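You operate a simulated robot arm through the tools that you are given. There is no shell and no other tool. Be economical: measure what you need, move in short steps, check, and stop when the job is done.

Carry out the task below with a simulated robot arm. There is one attempt and no reset: what you move stays moved.

TASK
Take the small pink box and leave it on the white card on the top of the green table.

It is judged by the outcome, as a careful person would: the job done as asked, and still so three seconds after it is handed in. It fails if anything else is knocked over, pushed out of place, dropped, spilled or broken.

THE ROBOT
A 7-joint arm with a two-finger parallel gripper on a trunk, on a base that drives. Base frame: it is fixed to the floor where the robot stands at the start and does not move with it; the origin is under the middle of the robot, x ahead of it, y to its left, z up. Units: cm, degrees, N and s.
With the tool pointing down near the work surface it reaches from about 34 to 76 cm from the robot's upright axis, wherever it stands. Its first joint turns from -115.0 to 115.0 degrees. Payload 3.91 kg.
The tool frame sits at the grasp point between the pads (the TCP): z along the fingers, y along the line on which they close. The tips reach 3 cm beyond it. The gripper opens to 11 cm. The fingers are 2 cm wide and 1 cm thick; the gripper's body (4.8 by 11.2 cm) begins 5.5 cm behind the TCP.
Orientation is that of the tool frame in the base frame, as a unit quaternion [x, y, z, w]. With the fingers straight down and closing along the base's y, the tool's x points along the base's -x, its y along +y and its z along -z.

THE INTERFACE
- The arm moves only by the tool move_arm. Its argument "targets" is a list of rows, each an object of numbers (a shift or turn left out is 0, a gripper value left out holds the last): "tx", "ty", "tz": the shift along the base's x, y, z in cm; "ax", "ay", "az": the turn, a rotation vector about the base's x, y, z in degrees; "fingers": the opening, from 0 (shut) to 1 (fully open). In form: [{"tx": .., "ty": .., "tz": .., "ax": .., "ay": .., "az": .., "fingers": ..}, ...]. A call has 1 to 8 rows; each row is the pose to reach, as a shift and turn from the pose commanded when the call began. A row lasts 0.2 s, in which the tool goes at most 5 cm and 8.6 degrees; a call with a longer step from one row to the next is refused whole, and so is a gripper value outside its range. Where a pose cannot be reached the arm comes as near as it can. A force on the tool above 40 N (or 10 N above the force at the start of the call, whichever is more), or a blocked arm, ends the call early, and 0.2 s more pass. The fingers move at their own pace (about 10.8 cm/s each) and stop on an object; they squeeze with about 20 N. The grip force told is the motor's: it shows also when the fingers shut on nothing. Time passes only in rows, and 0.2 s behind the last, so rows that repeat a pose let the fingers close. The reply holds the time, the measured pose of the TCP, the force on the tool along the base axes, the opening and the grip force, in the units named above and with some noise.
- Cameras (640 x 400 px; columns grow to the right, rows downward): "scene" is now at [1.72, 14.86, 149.78]; the picture's right is [-0.11, -0.99, 0.00], its down [-0.74, 0.08, -0.66] and it looks along [0.66, -0.07, -0.75] (base axes); focal length 290 px, centre (320, 200). "wrist" rides on the gripper at [7.2, 1.7, -10.3] in the tool frame; the picture's right is [-0.23, 0.97, 0.00], its down [-0.76, -0.18, -0.62] and it looks along [-0.61, -0.14, 0.78] (tool axes); focal length 222 px, centre (320, 200). There is no depth. A picture from a camera that has moved, and an enlarged one, comes with that camera's place and axes in the base frame and with its lens. The place of the scene camera against the robot may be out by one fixed shift of up to 1.8 cm in any direction.
- grab_frame(camera): a new picture of that camera. It takes no simulated time.
- slide_trunk(by): slides the trunk up (or, below 0, down) by that many cm; the arm and the scene camera ride with it, the base frame stays. It gives what a move gives, with no picture.
- steer(legs): drives the robot by 1 to 6 legs, each [ahead, turn to the left] in cm and degrees, along the robot's own axes; the way and the turn of a leg run together, so that a leg with both is an arc; at most 150 cm and 180 degrees a leg. The arm and the cameras ride along, it lands a little off, and it stops where it bumps. It gives what a move gives.
- aim_head(pan, tilt): turns the head with the scene camera to pan (to the left, within 155 degrees either way) and tilt (down, from -29 to 69), counted from straight ahead of the robot. It gives what a move gives.
- close_up(camera, box): a new picture of the part [left, top, right, bottom] of that camera's present view, enlarged. It takes no simulated time.
- sign_off(): hands the job in; it is judged then, once.

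Work in short steps. Places have to be worked out from the pictures, the camera data and where the tool is seen: move nearer, look again, correct. Check each grasp and each placing, and mend what went wrong. You have 120 turns and 82 pictures in all, those below and enlarged ones among them. Open the gripper and draw the arm clear of the work before you hand the job in, unless the task says otherwise; then end with one line.

The tools are called after ">>>" as a command line: name --argument value ..., lists and objects as JSON in quotes. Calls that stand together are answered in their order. move_arm: Moves the arm, as the interface text tells. Its arguments: {"type":"object","properties":{"targets":{"type":"array","items":{"type":"object","properties":{"tx":{"type":"number"},"ty":{"type":"number"},"tz":{"type":"number"},"ax":{"type":"number"},"ay":{"type":"number"},"az":{"type":"number"},"fingers":{"type":"number"}}}}},"required":["targets"]} The other tools are called the same way: slide_trunk (by) slides the trunk up or down; steer (legs) drives the base; aim_head (pan, tilt) turns the head that bears the scene camera; grab_frame (camera) takes a picture; close_up (camera, box) takes an enlarged picture of a part of a camera's view; sign_off () hands the job in.

At the start:

```text
clock: 0.0
eef_pos: [48.51, 1.73, 94.14]
tool_rot: [0.0, 1.0, 0.001, -0.001]
wrist_force: [0.3, 0.0, 0.3]
gripper_width: 11.0
grasp_force: 0.0
trunk travel left (down, up): [-60.0, 39.0]
robot x, y, heading: [-0.14, 0.0, -0.0]
head pan, tilt: [-6.0, 48.5]
```

scene: 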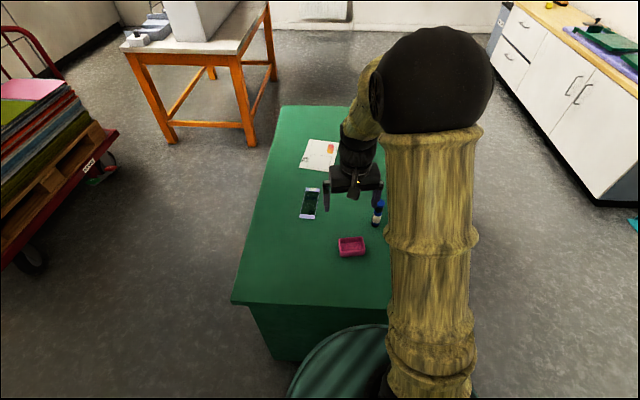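
wrist: 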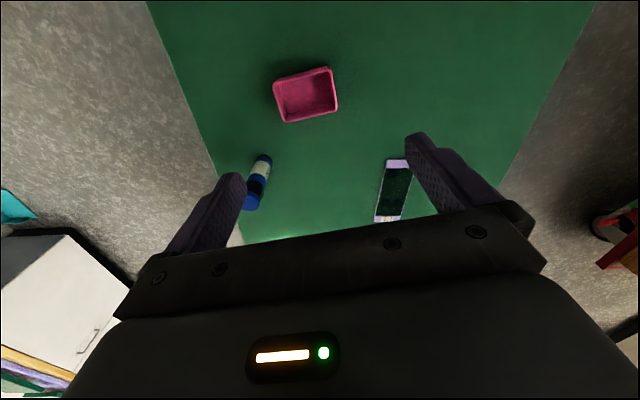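

I put the pink box near (48, 0) and the white card near (95, 5), which is out of reach from here. I'll enlarge both to see the details.

>>> close_up --camera "scene" --box '[270, 120, 400, 270]'

>>> close_up --camera "wrist" --box '[220, 40, 420, 165]'

```text
2.67 times, centred on (335, 195) of scene
camera zoom: at [1.72, 14.86, 149.78], right [-0.11, -0.99, 0.0], down [-0.74, 0.08, -0.66], along [0.66, -0.07, -0.75], focal length 773 px, centre (280, 213)
```

zoom: 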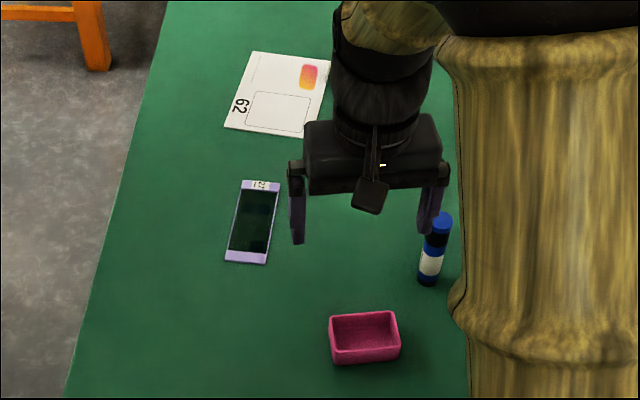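

```text
3.20 times, centred on (320, 102) of wrist
camera zoom: at [41.21, 3.34, 104.57], right [0.23, 0.97, 0.0], down [0.76, -0.18, 0.62], along [0.61, -0.14, -0.78], focal length 711 px, centre (320, 512)
```

zoom: 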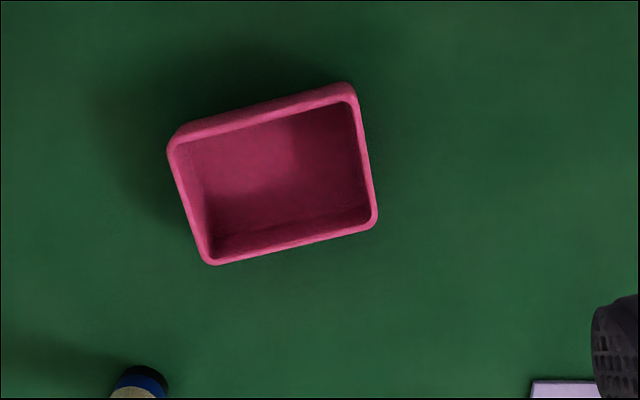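

The box is open-topped, about 4.6 × 6.8 cm, aligned with the axes and centred near (47.9, 0.15). I'll line up above it and come part of the way down.

>>> move_arm --targets '[{"tx": -0.6, "ty": -1.55, "tz": -3, "fingers": 1}, {"tx": -0.6, "ty": -1.55, "tz": -7}, {"tx": -0.6, "ty": -1.55, "tz": -10}, {"tx": -0.6, "ty": -1.55, "tz": -10}]'

>>> grab_frame --camera "wrist"

>>> close_up --camera "scene" --box '[270, 150, 430, 290]'

```text
clock: 1.0
eef_pos: [47.9, 0.15, 84.35]
tool_rot: [0.0, 1.0, -0.001, 0.0]
wrist_force: [0.8, 0.9, 0.0]
gripper_width: 10.98
grasp_force: 0.0
trunk travel left (down, up): [-60.0, 39.0]
robot x, y, heading: [0.05, 0.19, -0.1]
head pan, tilt: [-6.0, 48.5]
```

```text
77 pictures are left
camera wrist: at [40.56, 1.78, 94.66], right [0.23, 0.97, 0.0], down [0.76, -0.18, 0.62], along [0.61, -0.14, -0.78], focal length 222 px, centre (320, 200)
```

wrist: 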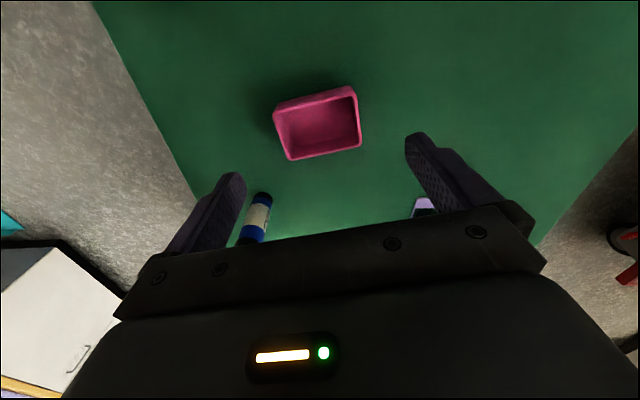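

```text
2.86 times, centred on (350, 220) of scene
camera zoom: at [1.72, 14.85, 149.78], right [-0.11, -0.99, 0.0], down [-0.74, 0.08, -0.66], along [0.66, -0.07, -0.75], focal length 828 px, centre (234, 143)
```

zoom: 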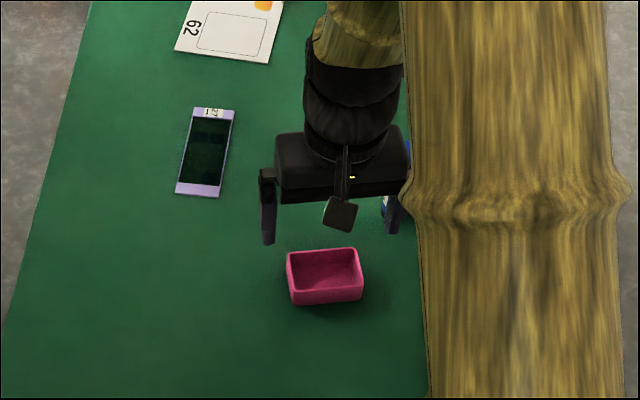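

Triangulating from the two heights puts the box's rim at z ≈ 74–75, centred near (48.0, 0.1). I'll come straight down until the fingertips are just above the table.

>>> move_arm --targets '[{"tz": -3}, {"tz": -5.5}, {"tz": -7.3}, {"tz": -8.2}, {"tz": -8.2}]'

>>> grab_frame --camera "wrist"

>>> close_up --camera "scene" --box '[310, 190, 410, 270]'

```text
clock: 2.2
eef_pos: [47.82, 0.17, 76.02]
tool_rot: [0.0, 1.0, -0.001, 0.0]
wrist_force: [-0.3, 0.4, -0.1]
gripper_width: 10.98
grasp_force: 0.0
trunk travel left (down, up): [-60.0, 39.0]
robot x, y, heading: [0.03, 0.01, 0.2]
head pan, tilt: [-6.0, 48.5]
```

```text
75 pictures are left
camera wrist: at [40.67, 1.8, 86.33], right [0.23, 0.97, 0.0], down [0.76, -0.18, 0.62], along [0.61, -0.14, -0.78], focal length 222 px, centre (320, 200)
```

wrist: 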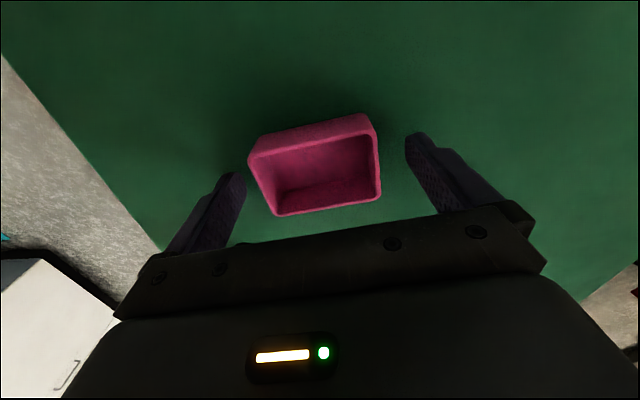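

```text
5.00 times, centred on (360, 230) of scene
camera zoom: at [1.72, 14.86, 149.78], right [-0.11, -0.99, 0.0], down [-0.74, 0.08, -0.66], along [0.66, -0.07, -0.75], focal length 1449 px, centre (120, 50)
```

zoom: 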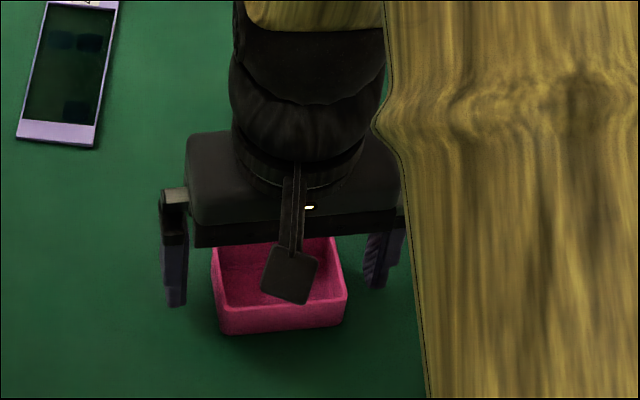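

The fingers are on either side of the box and centred on it. I'll go down 0.5 cm more and close.

>>> move_arm --targets '[{"tz": -0.5}, {"tz": -0.5, "fingers": 0}, {"tz": -0.5, "fingers": 0}, {"tz": -0.5, "fingers": 0}, {"tz": -0.5, "fingers": 0}]'

>>> grab_frame --camera "wrist"

```text
clock: 3.4
eef_pos: [47.87, 0.1, 75.52]
tool_rot: [0.0, 1.0, 0.0, 0.0]
wrist_force: [0.2, 0.2, -0.3]
gripper_width: 7.36
grasp_force: 20.9
trunk travel left (down, up): [-60.0, 39.0]
robot x, y, heading: [-0.44, 0.22, 0.0]
head pan, tilt: [-6.0, 48.5]
```

```text
73 pictures are left
camera wrist: at [40.61, 1.78, 85.84], right [0.23, 0.97, 0.0], down [0.76, -0.18, 0.62], along [0.61, -0.14, -0.78], focal length 222 px, centre (320, 200)
```

wrist: 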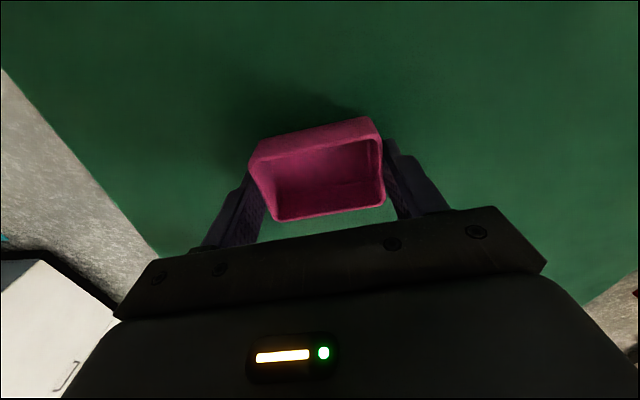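

The fingers stopped on the box at 7.36 cm with 21 N. I'll lift it well clear.

>>> move_arm --targets '[{"tz": 2}, {"tz": 5}, {"tz": 9}, {"tz": 13}, {"tz": 17}, {"tz": 20}, {"tz": 20}]'

>>> grab_frame --camera "wrist"

>>> aim_head --pan 60 --tilt 45

>>> grab_frame --camera "scene"

>>> aim_head --pan 150 --tilt 50

>>> grab_frame --camera "scene"

```text
clock: 5.0
eef_pos: [48.08, 0.2, 95.34]
tool_rot: [-0.001, 1.0, 0.0, 0.0]
wrist_force: [0.3, -0.5, -0.6]
gripper_width: 7.35
grasp_force: 19.7
trunk travel left (down, up): [-60.0, 39.0]
robot x, y, heading: [0.08, -0.03, -0.2]
head pan, tilt: [-6.0, 48.5]
```

```text
72 pictures are left
camera wrist: at [40.75, 1.87, 105.65], right [0.23, 0.97, 0.0], down [0.76, -0.18, 0.62], along [0.61, -0.14, -0.78], focal length 222 px, centre (320, 200)
```

wrist: 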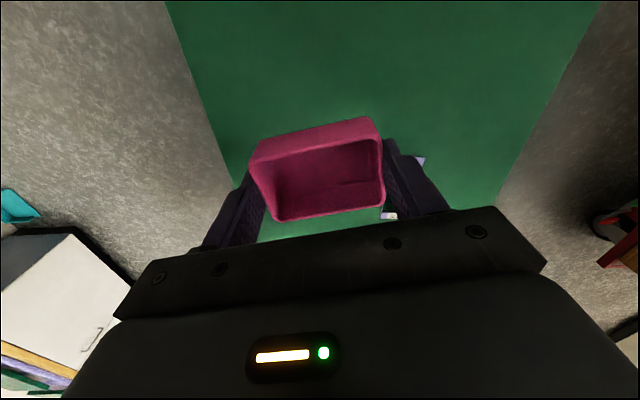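

```text
clock: 6.4
eef_pos: [48.04, 0.18, 95.35]
tool_rot: [0.0, 1.0, 0.0, 0.0]
wrist_force: [0.3, 0.1, 0.3]
gripper_width: 7.34
grasp_force: 20.2
trunk travel left (down, up): [-60.0, 39.0]
robot x, y, heading: [0.03, 0.09, -0.1]
head pan, tilt: [60.0, 45.0]
```

```text
71 pictures are left
camera scene: at [-2.0, 22.73, 150.26], right [0.87, -0.5, 0.0], down [-0.35, -0.61, -0.71], along [0.35, 0.61, -0.71], focal length 290 px, centre (320, 200)
```

scene: 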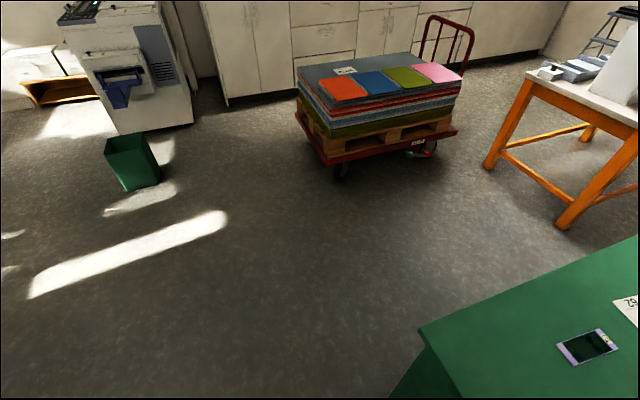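

```text
clock: 8.0
eef_pos: [48.09, 0.23, 95.34]
tool_rot: [0.0, 1.0, 0.001, 0.0]
wrist_force: [0.2, -0.4, 0.2]
gripper_width: 7.34
grasp_force: 19.6
trunk travel left (down, up): [-60.0, 39.0]
robot x, y, heading: [0.22, 0.14, 0.0]
head pan, tilt: [150.0, 50.0]
```

```text
70 pictures are left
camera scene: at [-12.74, 19.54, 149.57], right [0.5, 0.87, 0.0], down [0.66, -0.38, -0.64], along [-0.56, 0.32, -0.77], focal length 290 px, centre (320, 200)
```

scene: 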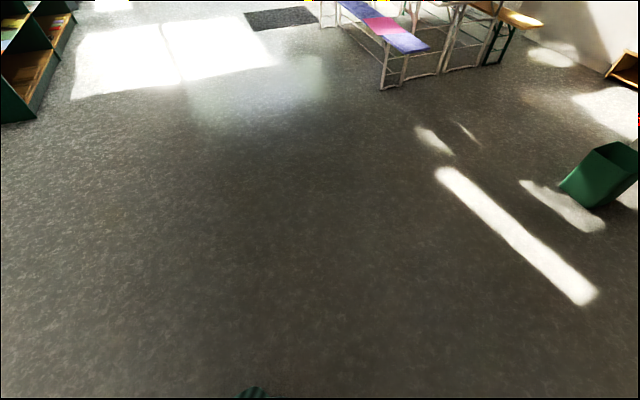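

The box is firmly held, and the floor behind and to the left is clear. The card is closest to the table's left edge (y ≈ 26), so I'll back up, go around and face it from about (95, 67). First I'll back up, turn left and drive left.

>>> steer --legs '[[-20, 0], [0, 90], [67, 0], [0, -90]]'

>>> aim_head --pan -25 --tilt 40

>>> grab_frame --camera "scene"

```text
clock: 20.6
eef_pos: [28.48, 65.92, 95.34]
tool_rot: [0.014, 1.0, 0.0, 0.0]
wrist_force: [-0.6, 0.4, -0.2]
gripper_width: 7.37
grasp_force: 20.0
trunk travel left (down, up): [-60.0, 39.0]
robot x, y, heading: [-19.14, 67.13, -1.6]
head pan, tilt: [150.0, 50.0]
```

```text
clock: 23.2
eef_pos: [28.61, 65.98, 95.39]
tool_rot: [0.014, 1.0, 0.0, 0.0]
wrist_force: [0.9, 0.3, -0.8]
gripper_width: 7.36
grasp_force: 20.1
trunk travel left (down, up): [-60.0, 39.0]
robot x, y, heading: [-19.21, 67.16, -1.4]
head pan, tilt: [-25.0, 40.0]
```

```text
69 pictures are left
camera scene: at [-17.53, 79.18, 150.98], right [-0.45, -0.89, 0.0], down [-0.57, 0.29, -0.77], along [0.68, -0.34, -0.64], focal length 290 px, centre (320, 200)
```

scene: 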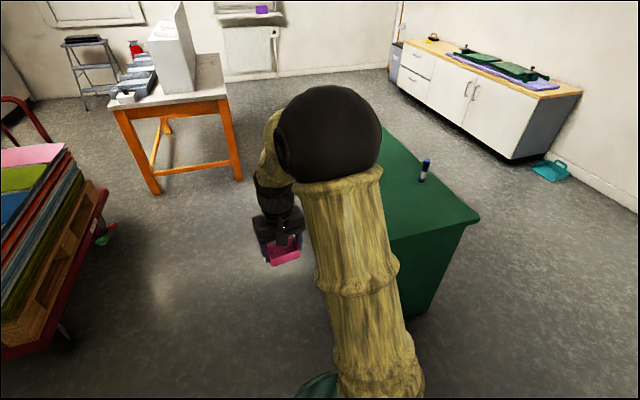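

The way ahead is clear. I'll correct the heading, drive to x ≈ 95, and turn to face the table's side.

>>> steer --legs '[[0, 1.5], [114, 0], [0, -90]]'

>>> aim_head --pan 0 --tilt 50

>>> grab_frame --camera "scene"

>>> grab_frame --camera "wrist"

```text
clock: 33.1
eef_pos: [95.92, 19.11, 95.3]
tool_rot: [0.695, 0.719, -0.001, 0.0]
wrist_force: [-0.4, -0.3, 0.2]
gripper_width: 7.35
grasp_force: 19.9
trunk travel left (down, up): [-60.0, 39.0]
robot x, y, heading: [94.09, 67.06, -88.1]
head pan, tilt: [-25.0, 40.0]
```

```text
clock: 34.0
eef_pos: [95.85, 19.16, 95.23]
tool_rot: [0.695, 0.719, 0.001, 0.0]
wrist_force: [-0.1, 0.7, 0.6]
gripper_width: 7.35
grasp_force: 20.0
trunk travel left (down, up): [-60.0, 39.0]
robot x, y, heading: [93.9, 67.16, -88.2]
head pan, tilt: [0.0, 50.0]
```

```text
68 pictures are left
camera scene: at [109.21, 66.28, 149.57], right [-1.0, -0.03, 0.0], down [-0.02, 0.77, -0.64], along [0.02, -0.64, -0.77], focal length 290 px, centre (320, 200)
```

scene: 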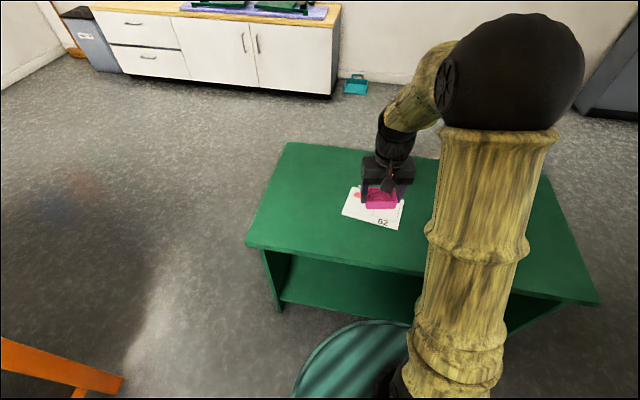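

```text
67 pictures are left
camera wrist: at [97.24, 26.35, 105.62], right [0.98, -0.19, 0.0], down [-0.15, -0.77, 0.62], along [-0.12, -0.61, -0.78], focal length 222 px, centre (320, 200)
```

wrist: 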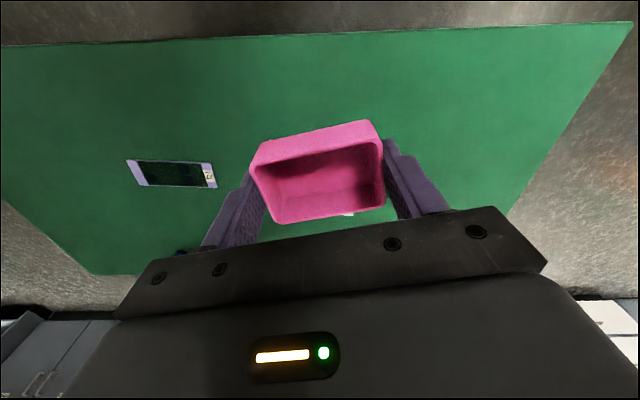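

I'm now facing the card. I'll zoom in to locate it exactly.

>>> close_up --camera "scene" --box '[320, 160, 430, 250]'

```text
4.44 times, centred on (375, 205) of scene
camera zoom: at [109.21, 66.28, 149.57], right [-1.0, -0.03, 0.0], down [-0.02, 0.77, -0.64], along [0.02, -0.64, -0.77], focal length 1288 px, centre (76, 178)
```

zoom: 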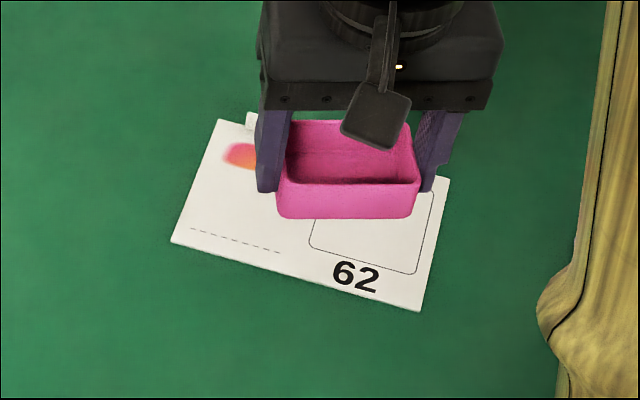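

The card is about 18 × 13 cm, centred near (93, 4.5). I'll move over it while staying high, then check for the small white tab near its far edge.

>>> move_arm --targets '[{"tx": -0.8, "ty": -4}, {"tx": -1.6, "ty": -8}, {"tx": -2.4, "ty": -12}, {"tx": -2.9, "ty": -14.5}, {"tx": -2.9, "ty": -14.5}]'

>>> close_up --camera "scene" --box '[320, 140, 430, 250]'

>>> grab_frame --camera "wrist"

```text
clock: 35.2
eef_pos: [93.09, 4.59, 95.31]
tool_rot: [0.695, 0.719, 0.0, 0.0]
wrist_force: [0.0, 0.6, -0.4]
gripper_width: 7.36
grasp_force: 20.1
trunk travel left (down, up): [-60.0, 39.0]
robot x, y, heading: [93.77, 66.74, -88.1]
head pan, tilt: [0.0, 50.0]
```

```text
3.64 times, centred on (375, 195) of scene
camera zoom: at [109.22, 66.28, 149.57], right [-1.0, -0.03, 0.0], down [-0.02, 0.77, -0.64], along [0.02, -0.64, -0.77], focal length 1054 px, centre (120, 218)
```

zoom: 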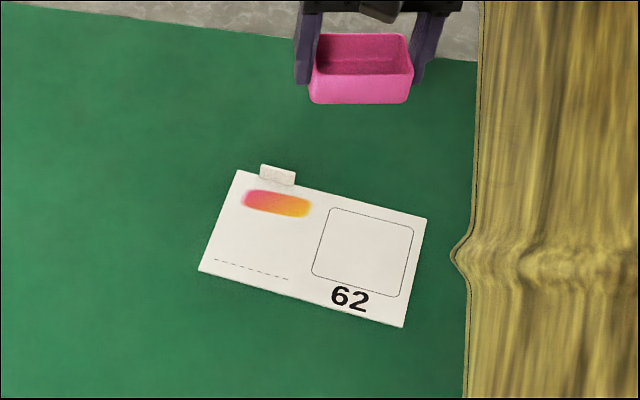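

```text
64 pictures are left
camera wrist: at [94.39, 11.8, 105.6], right [0.98, -0.19, 0.0], down [-0.15, -0.77, 0.62], along [-0.12, -0.61, -0.78], focal length 222 px, centre (320, 200)
```

wrist: 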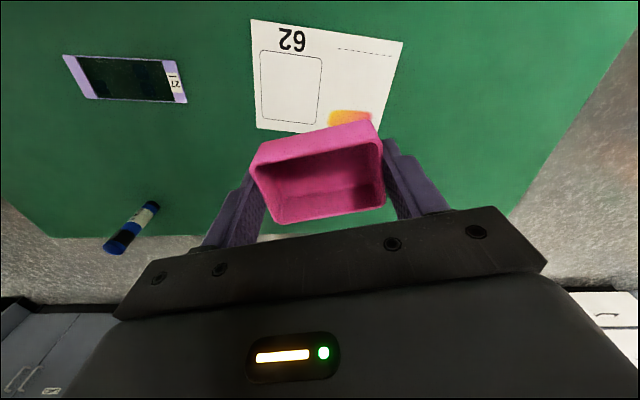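

Only the flat card lies under the landing spot. The small white tab is at the far edge (y ≈ -4), clear of the gripper. The wrist camera puts the card's centre near (93.9, 4.9), so I'll shift there and descend most of the way.

>>> move_arm --targets '[{"tx": 0.8, "ty": 0.5, "tz": -3}, {"tx": 0.8, "ty": 0.5, "tz": -7}, {"tx": 0.8, "ty": 0.5, "tz": -11}, {"tx": 0.8, "ty": 0.5, "tz": -14}, {"tx": 0.8, "ty": 0.5, "tz": -16}, {"tx": 0.8, "ty": 0.5, "tz": -16}]'

>>> close_up --camera "scene" --box '[320, 150, 430, 250]'

>>> grab_frame --camera "wrist"

```text
clock: 36.6
eef_pos: [93.46, 5.07, 79.31]
tool_rot: [0.695, 0.719, 0.0, 0.0]
wrist_force: [0.1, 0.3, -0.6]
gripper_width: 7.37
grasp_force: 19.8
trunk travel left (down, up): [-60.0, 39.0]
robot x, y, heading: [93.87, 67.23, -88.1]
head pan, tilt: [0.0, 50.0]
```

```text
4.00 times, centred on (375, 200) of scene
camera zoom: at [109.22, 66.26, 149.57], right [-1.0, -0.03, 0.0], down [-0.02, 0.77, -0.64], along [0.02, -0.64, -0.77], focal length 1159 px, centre (100, 200)
```

zoom: 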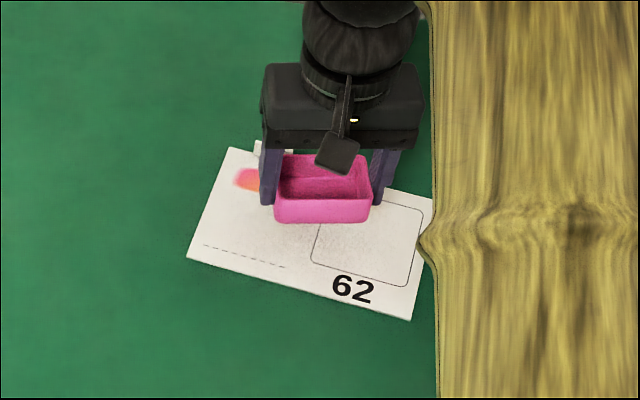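

```text
62 pictures are left
camera wrist: at [94.98, 12.3, 89.56], right [0.98, -0.19, 0.0], down [-0.15, -0.77, 0.62], along [-0.12, -0.61, -0.78], focal length 222 px, centre (320, 200)
```

wrist: 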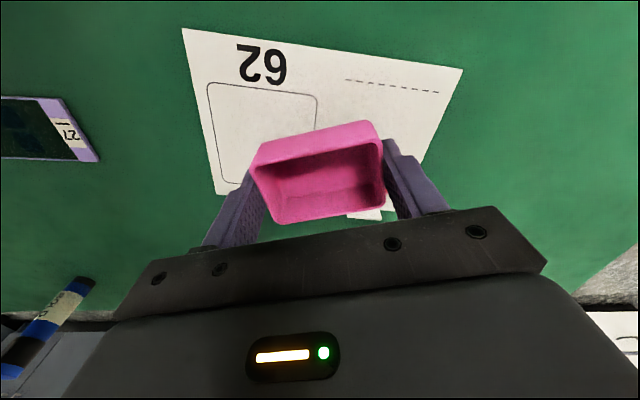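

The box is over the middle of the card and will land near its centre. I'll lower it gently to contact.

>>> move_arm --targets '[{"tz": -1.5}, {"tz": -2.7}, {"tz": -3.2}, {"tz": -3.5}, {"tz": -3.5}]'

>>> close_up --camera "scene" --box '[320, 150, 430, 250]'

```text
clock: 37.8
eef_pos: [93.7, 5.02, 75.74]
tool_rot: [0.695, 0.719, 0.0, 0.0]
wrist_force: [-0.1, -0.7, 0.8]
gripper_width: 7.35
grasp_force: 20.5
trunk travel left (down, up): [-60.0, 39.0]
robot x, y, heading: [94.3, 67.03, -88.3]
head pan, tilt: [0.0, 50.0]
```

```text
4.00 times, centred on (375, 200) of scene
camera zoom: at [109.22, 66.28, 149.57], right [-1.0, -0.03, 0.0], down [-0.02, 0.77, -0.64], along [0.02, -0.64, -0.77], focal length 1159 px, centre (100, 200)
```

zoom: 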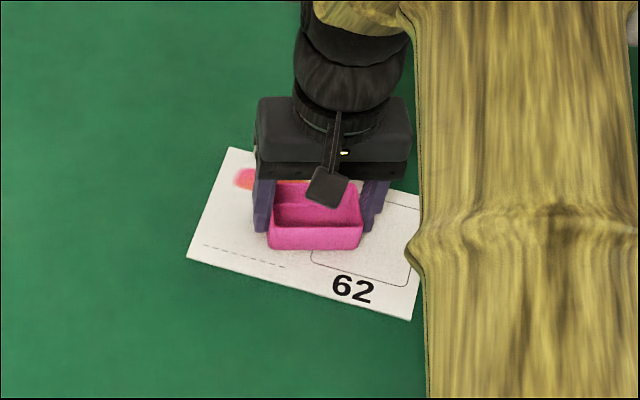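

The box is at its resting height with no real force on the tool. I'll lower it 0.15 cm more and open.

>>> move_arm --targets '[{"tz": -0.15}, {"tz": -0.15, "fingers": 0.85}, {"tz": -0.15, "fingers": 1}, {"tz": -0.15, "fingers": 1}]'

>>> move_arm --targets '[{"tz": 1.5}, {"tz": 4}, {"tz": 8}, {"tz": 12}, {"tz": 16}, {"tz": 20}, {"tz": 20}]'

>>> move_arm --targets '[{"ty": 4}, {"ty": 8}, {"ty": 12}, {"ty": 16}, {"ty": 20}, {"ty": 20}]'

>>> grab_frame --camera "scene"

>>> grab_frame --camera "wrist"

```text
clock: 38.8
eef_pos: [93.75, 5.04, 75.7]
tool_rot: [0.695, 0.719, 0.0, 0.0]
wrist_force: [-0.4, 0.6, -0.2]
gripper_width: 11.01
grasp_force: 0.1
trunk travel left (down, up): [-60.0, 39.0]
robot x, y, heading: [94.28, 67.25, -87.8]
head pan, tilt: [0.0, 50.0]
```

```text
clock: 40.4
eef_pos: [93.77, 5.1, 95.68]
tool_rot: [0.695, 0.719, 0.001, -0.001]
wrist_force: [0.1, -0.4, -0.7]
gripper_width: 10.99
grasp_force: 0.2
trunk travel left (down, up): [-60.0, 39.0]
robot x, y, heading: [94.57, 67.18, -88.2]
head pan, tilt: [0.0, 50.0]
```

```text
clock: 41.8
eef_pos: [93.63, 25.06, 95.72]
tool_rot: [0.695, 0.719, -0.001, 0.0]
wrist_force: [-0.5, 0.3, 0.3]
gripper_width: 11.01
grasp_force: 0.1
trunk travel left (down, up): [-60.0, 39.0]
robot x, y, heading: [94.01, 67.13, -88.2]
head pan, tilt: [0.0, 50.0]
```

```text
60 pictures are left
camera scene: at [109.22, 66.29, 149.56], right [-1.0, -0.03, 0.0], down [-0.02, 0.77, -0.64], along [0.02, -0.64, -0.77], focal length 290 px, centre (320, 200)
```

scene: 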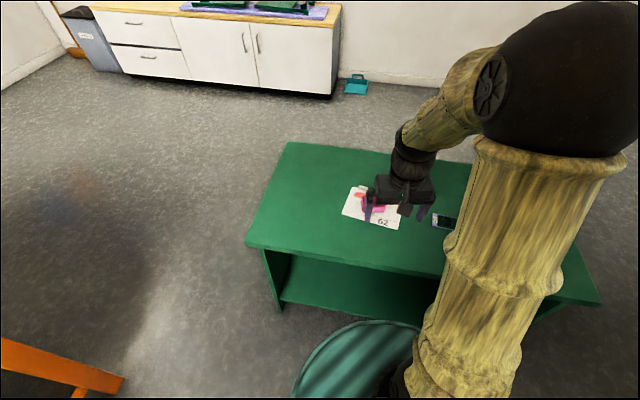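

```text
59 pictures are left
camera wrist: at [94.96, 32.34, 106.08], right [0.98, -0.19, 0.0], down [-0.15, -0.77, 0.62], along [-0.12, -0.61, -0.78], focal length 222 px, centre (320, 200)
```

wrist: 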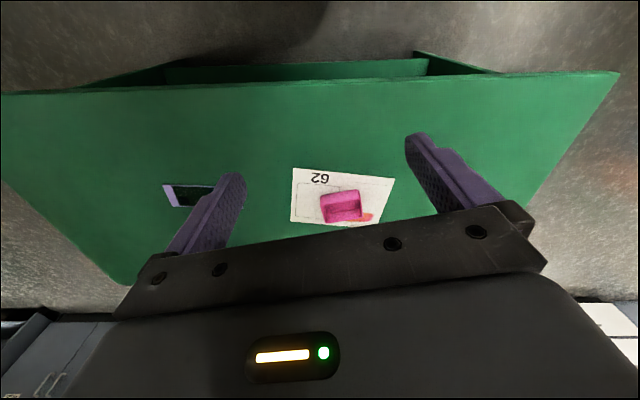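

The box is standing on the card. I'll take one close look before handing in.

>>> close_up --camera "wrist" --box '[270, 150, 410, 240]'

```text
4.44 times, centred on (340, 195) of wrist
camera zoom: at [94.96, 32.34, 106.08], right [0.98, -0.19, 0.0], down [-0.15, -0.77, 0.62], along [-0.12, -0.61, -0.78], focal length 987 px, centre (231, 222)
```

zoom: 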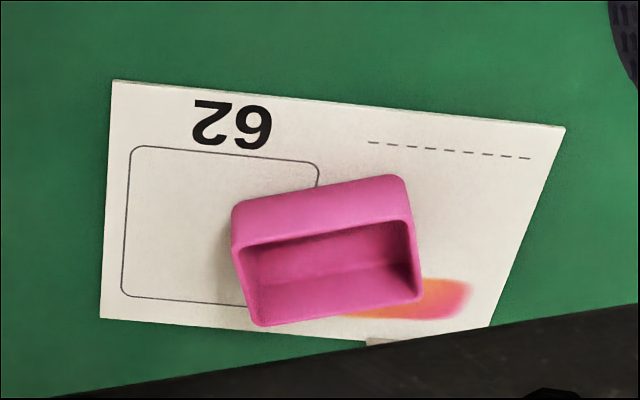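

The box stands upright and wholly on the card, the card hasn't moved, and the arm is clear, so I'm handing in.

>>> sign_off

```text
The job is handed in.
```

The small pink box is standing upright on the white card on the green table; I saw nothing else disturbed, and the job is handed in.
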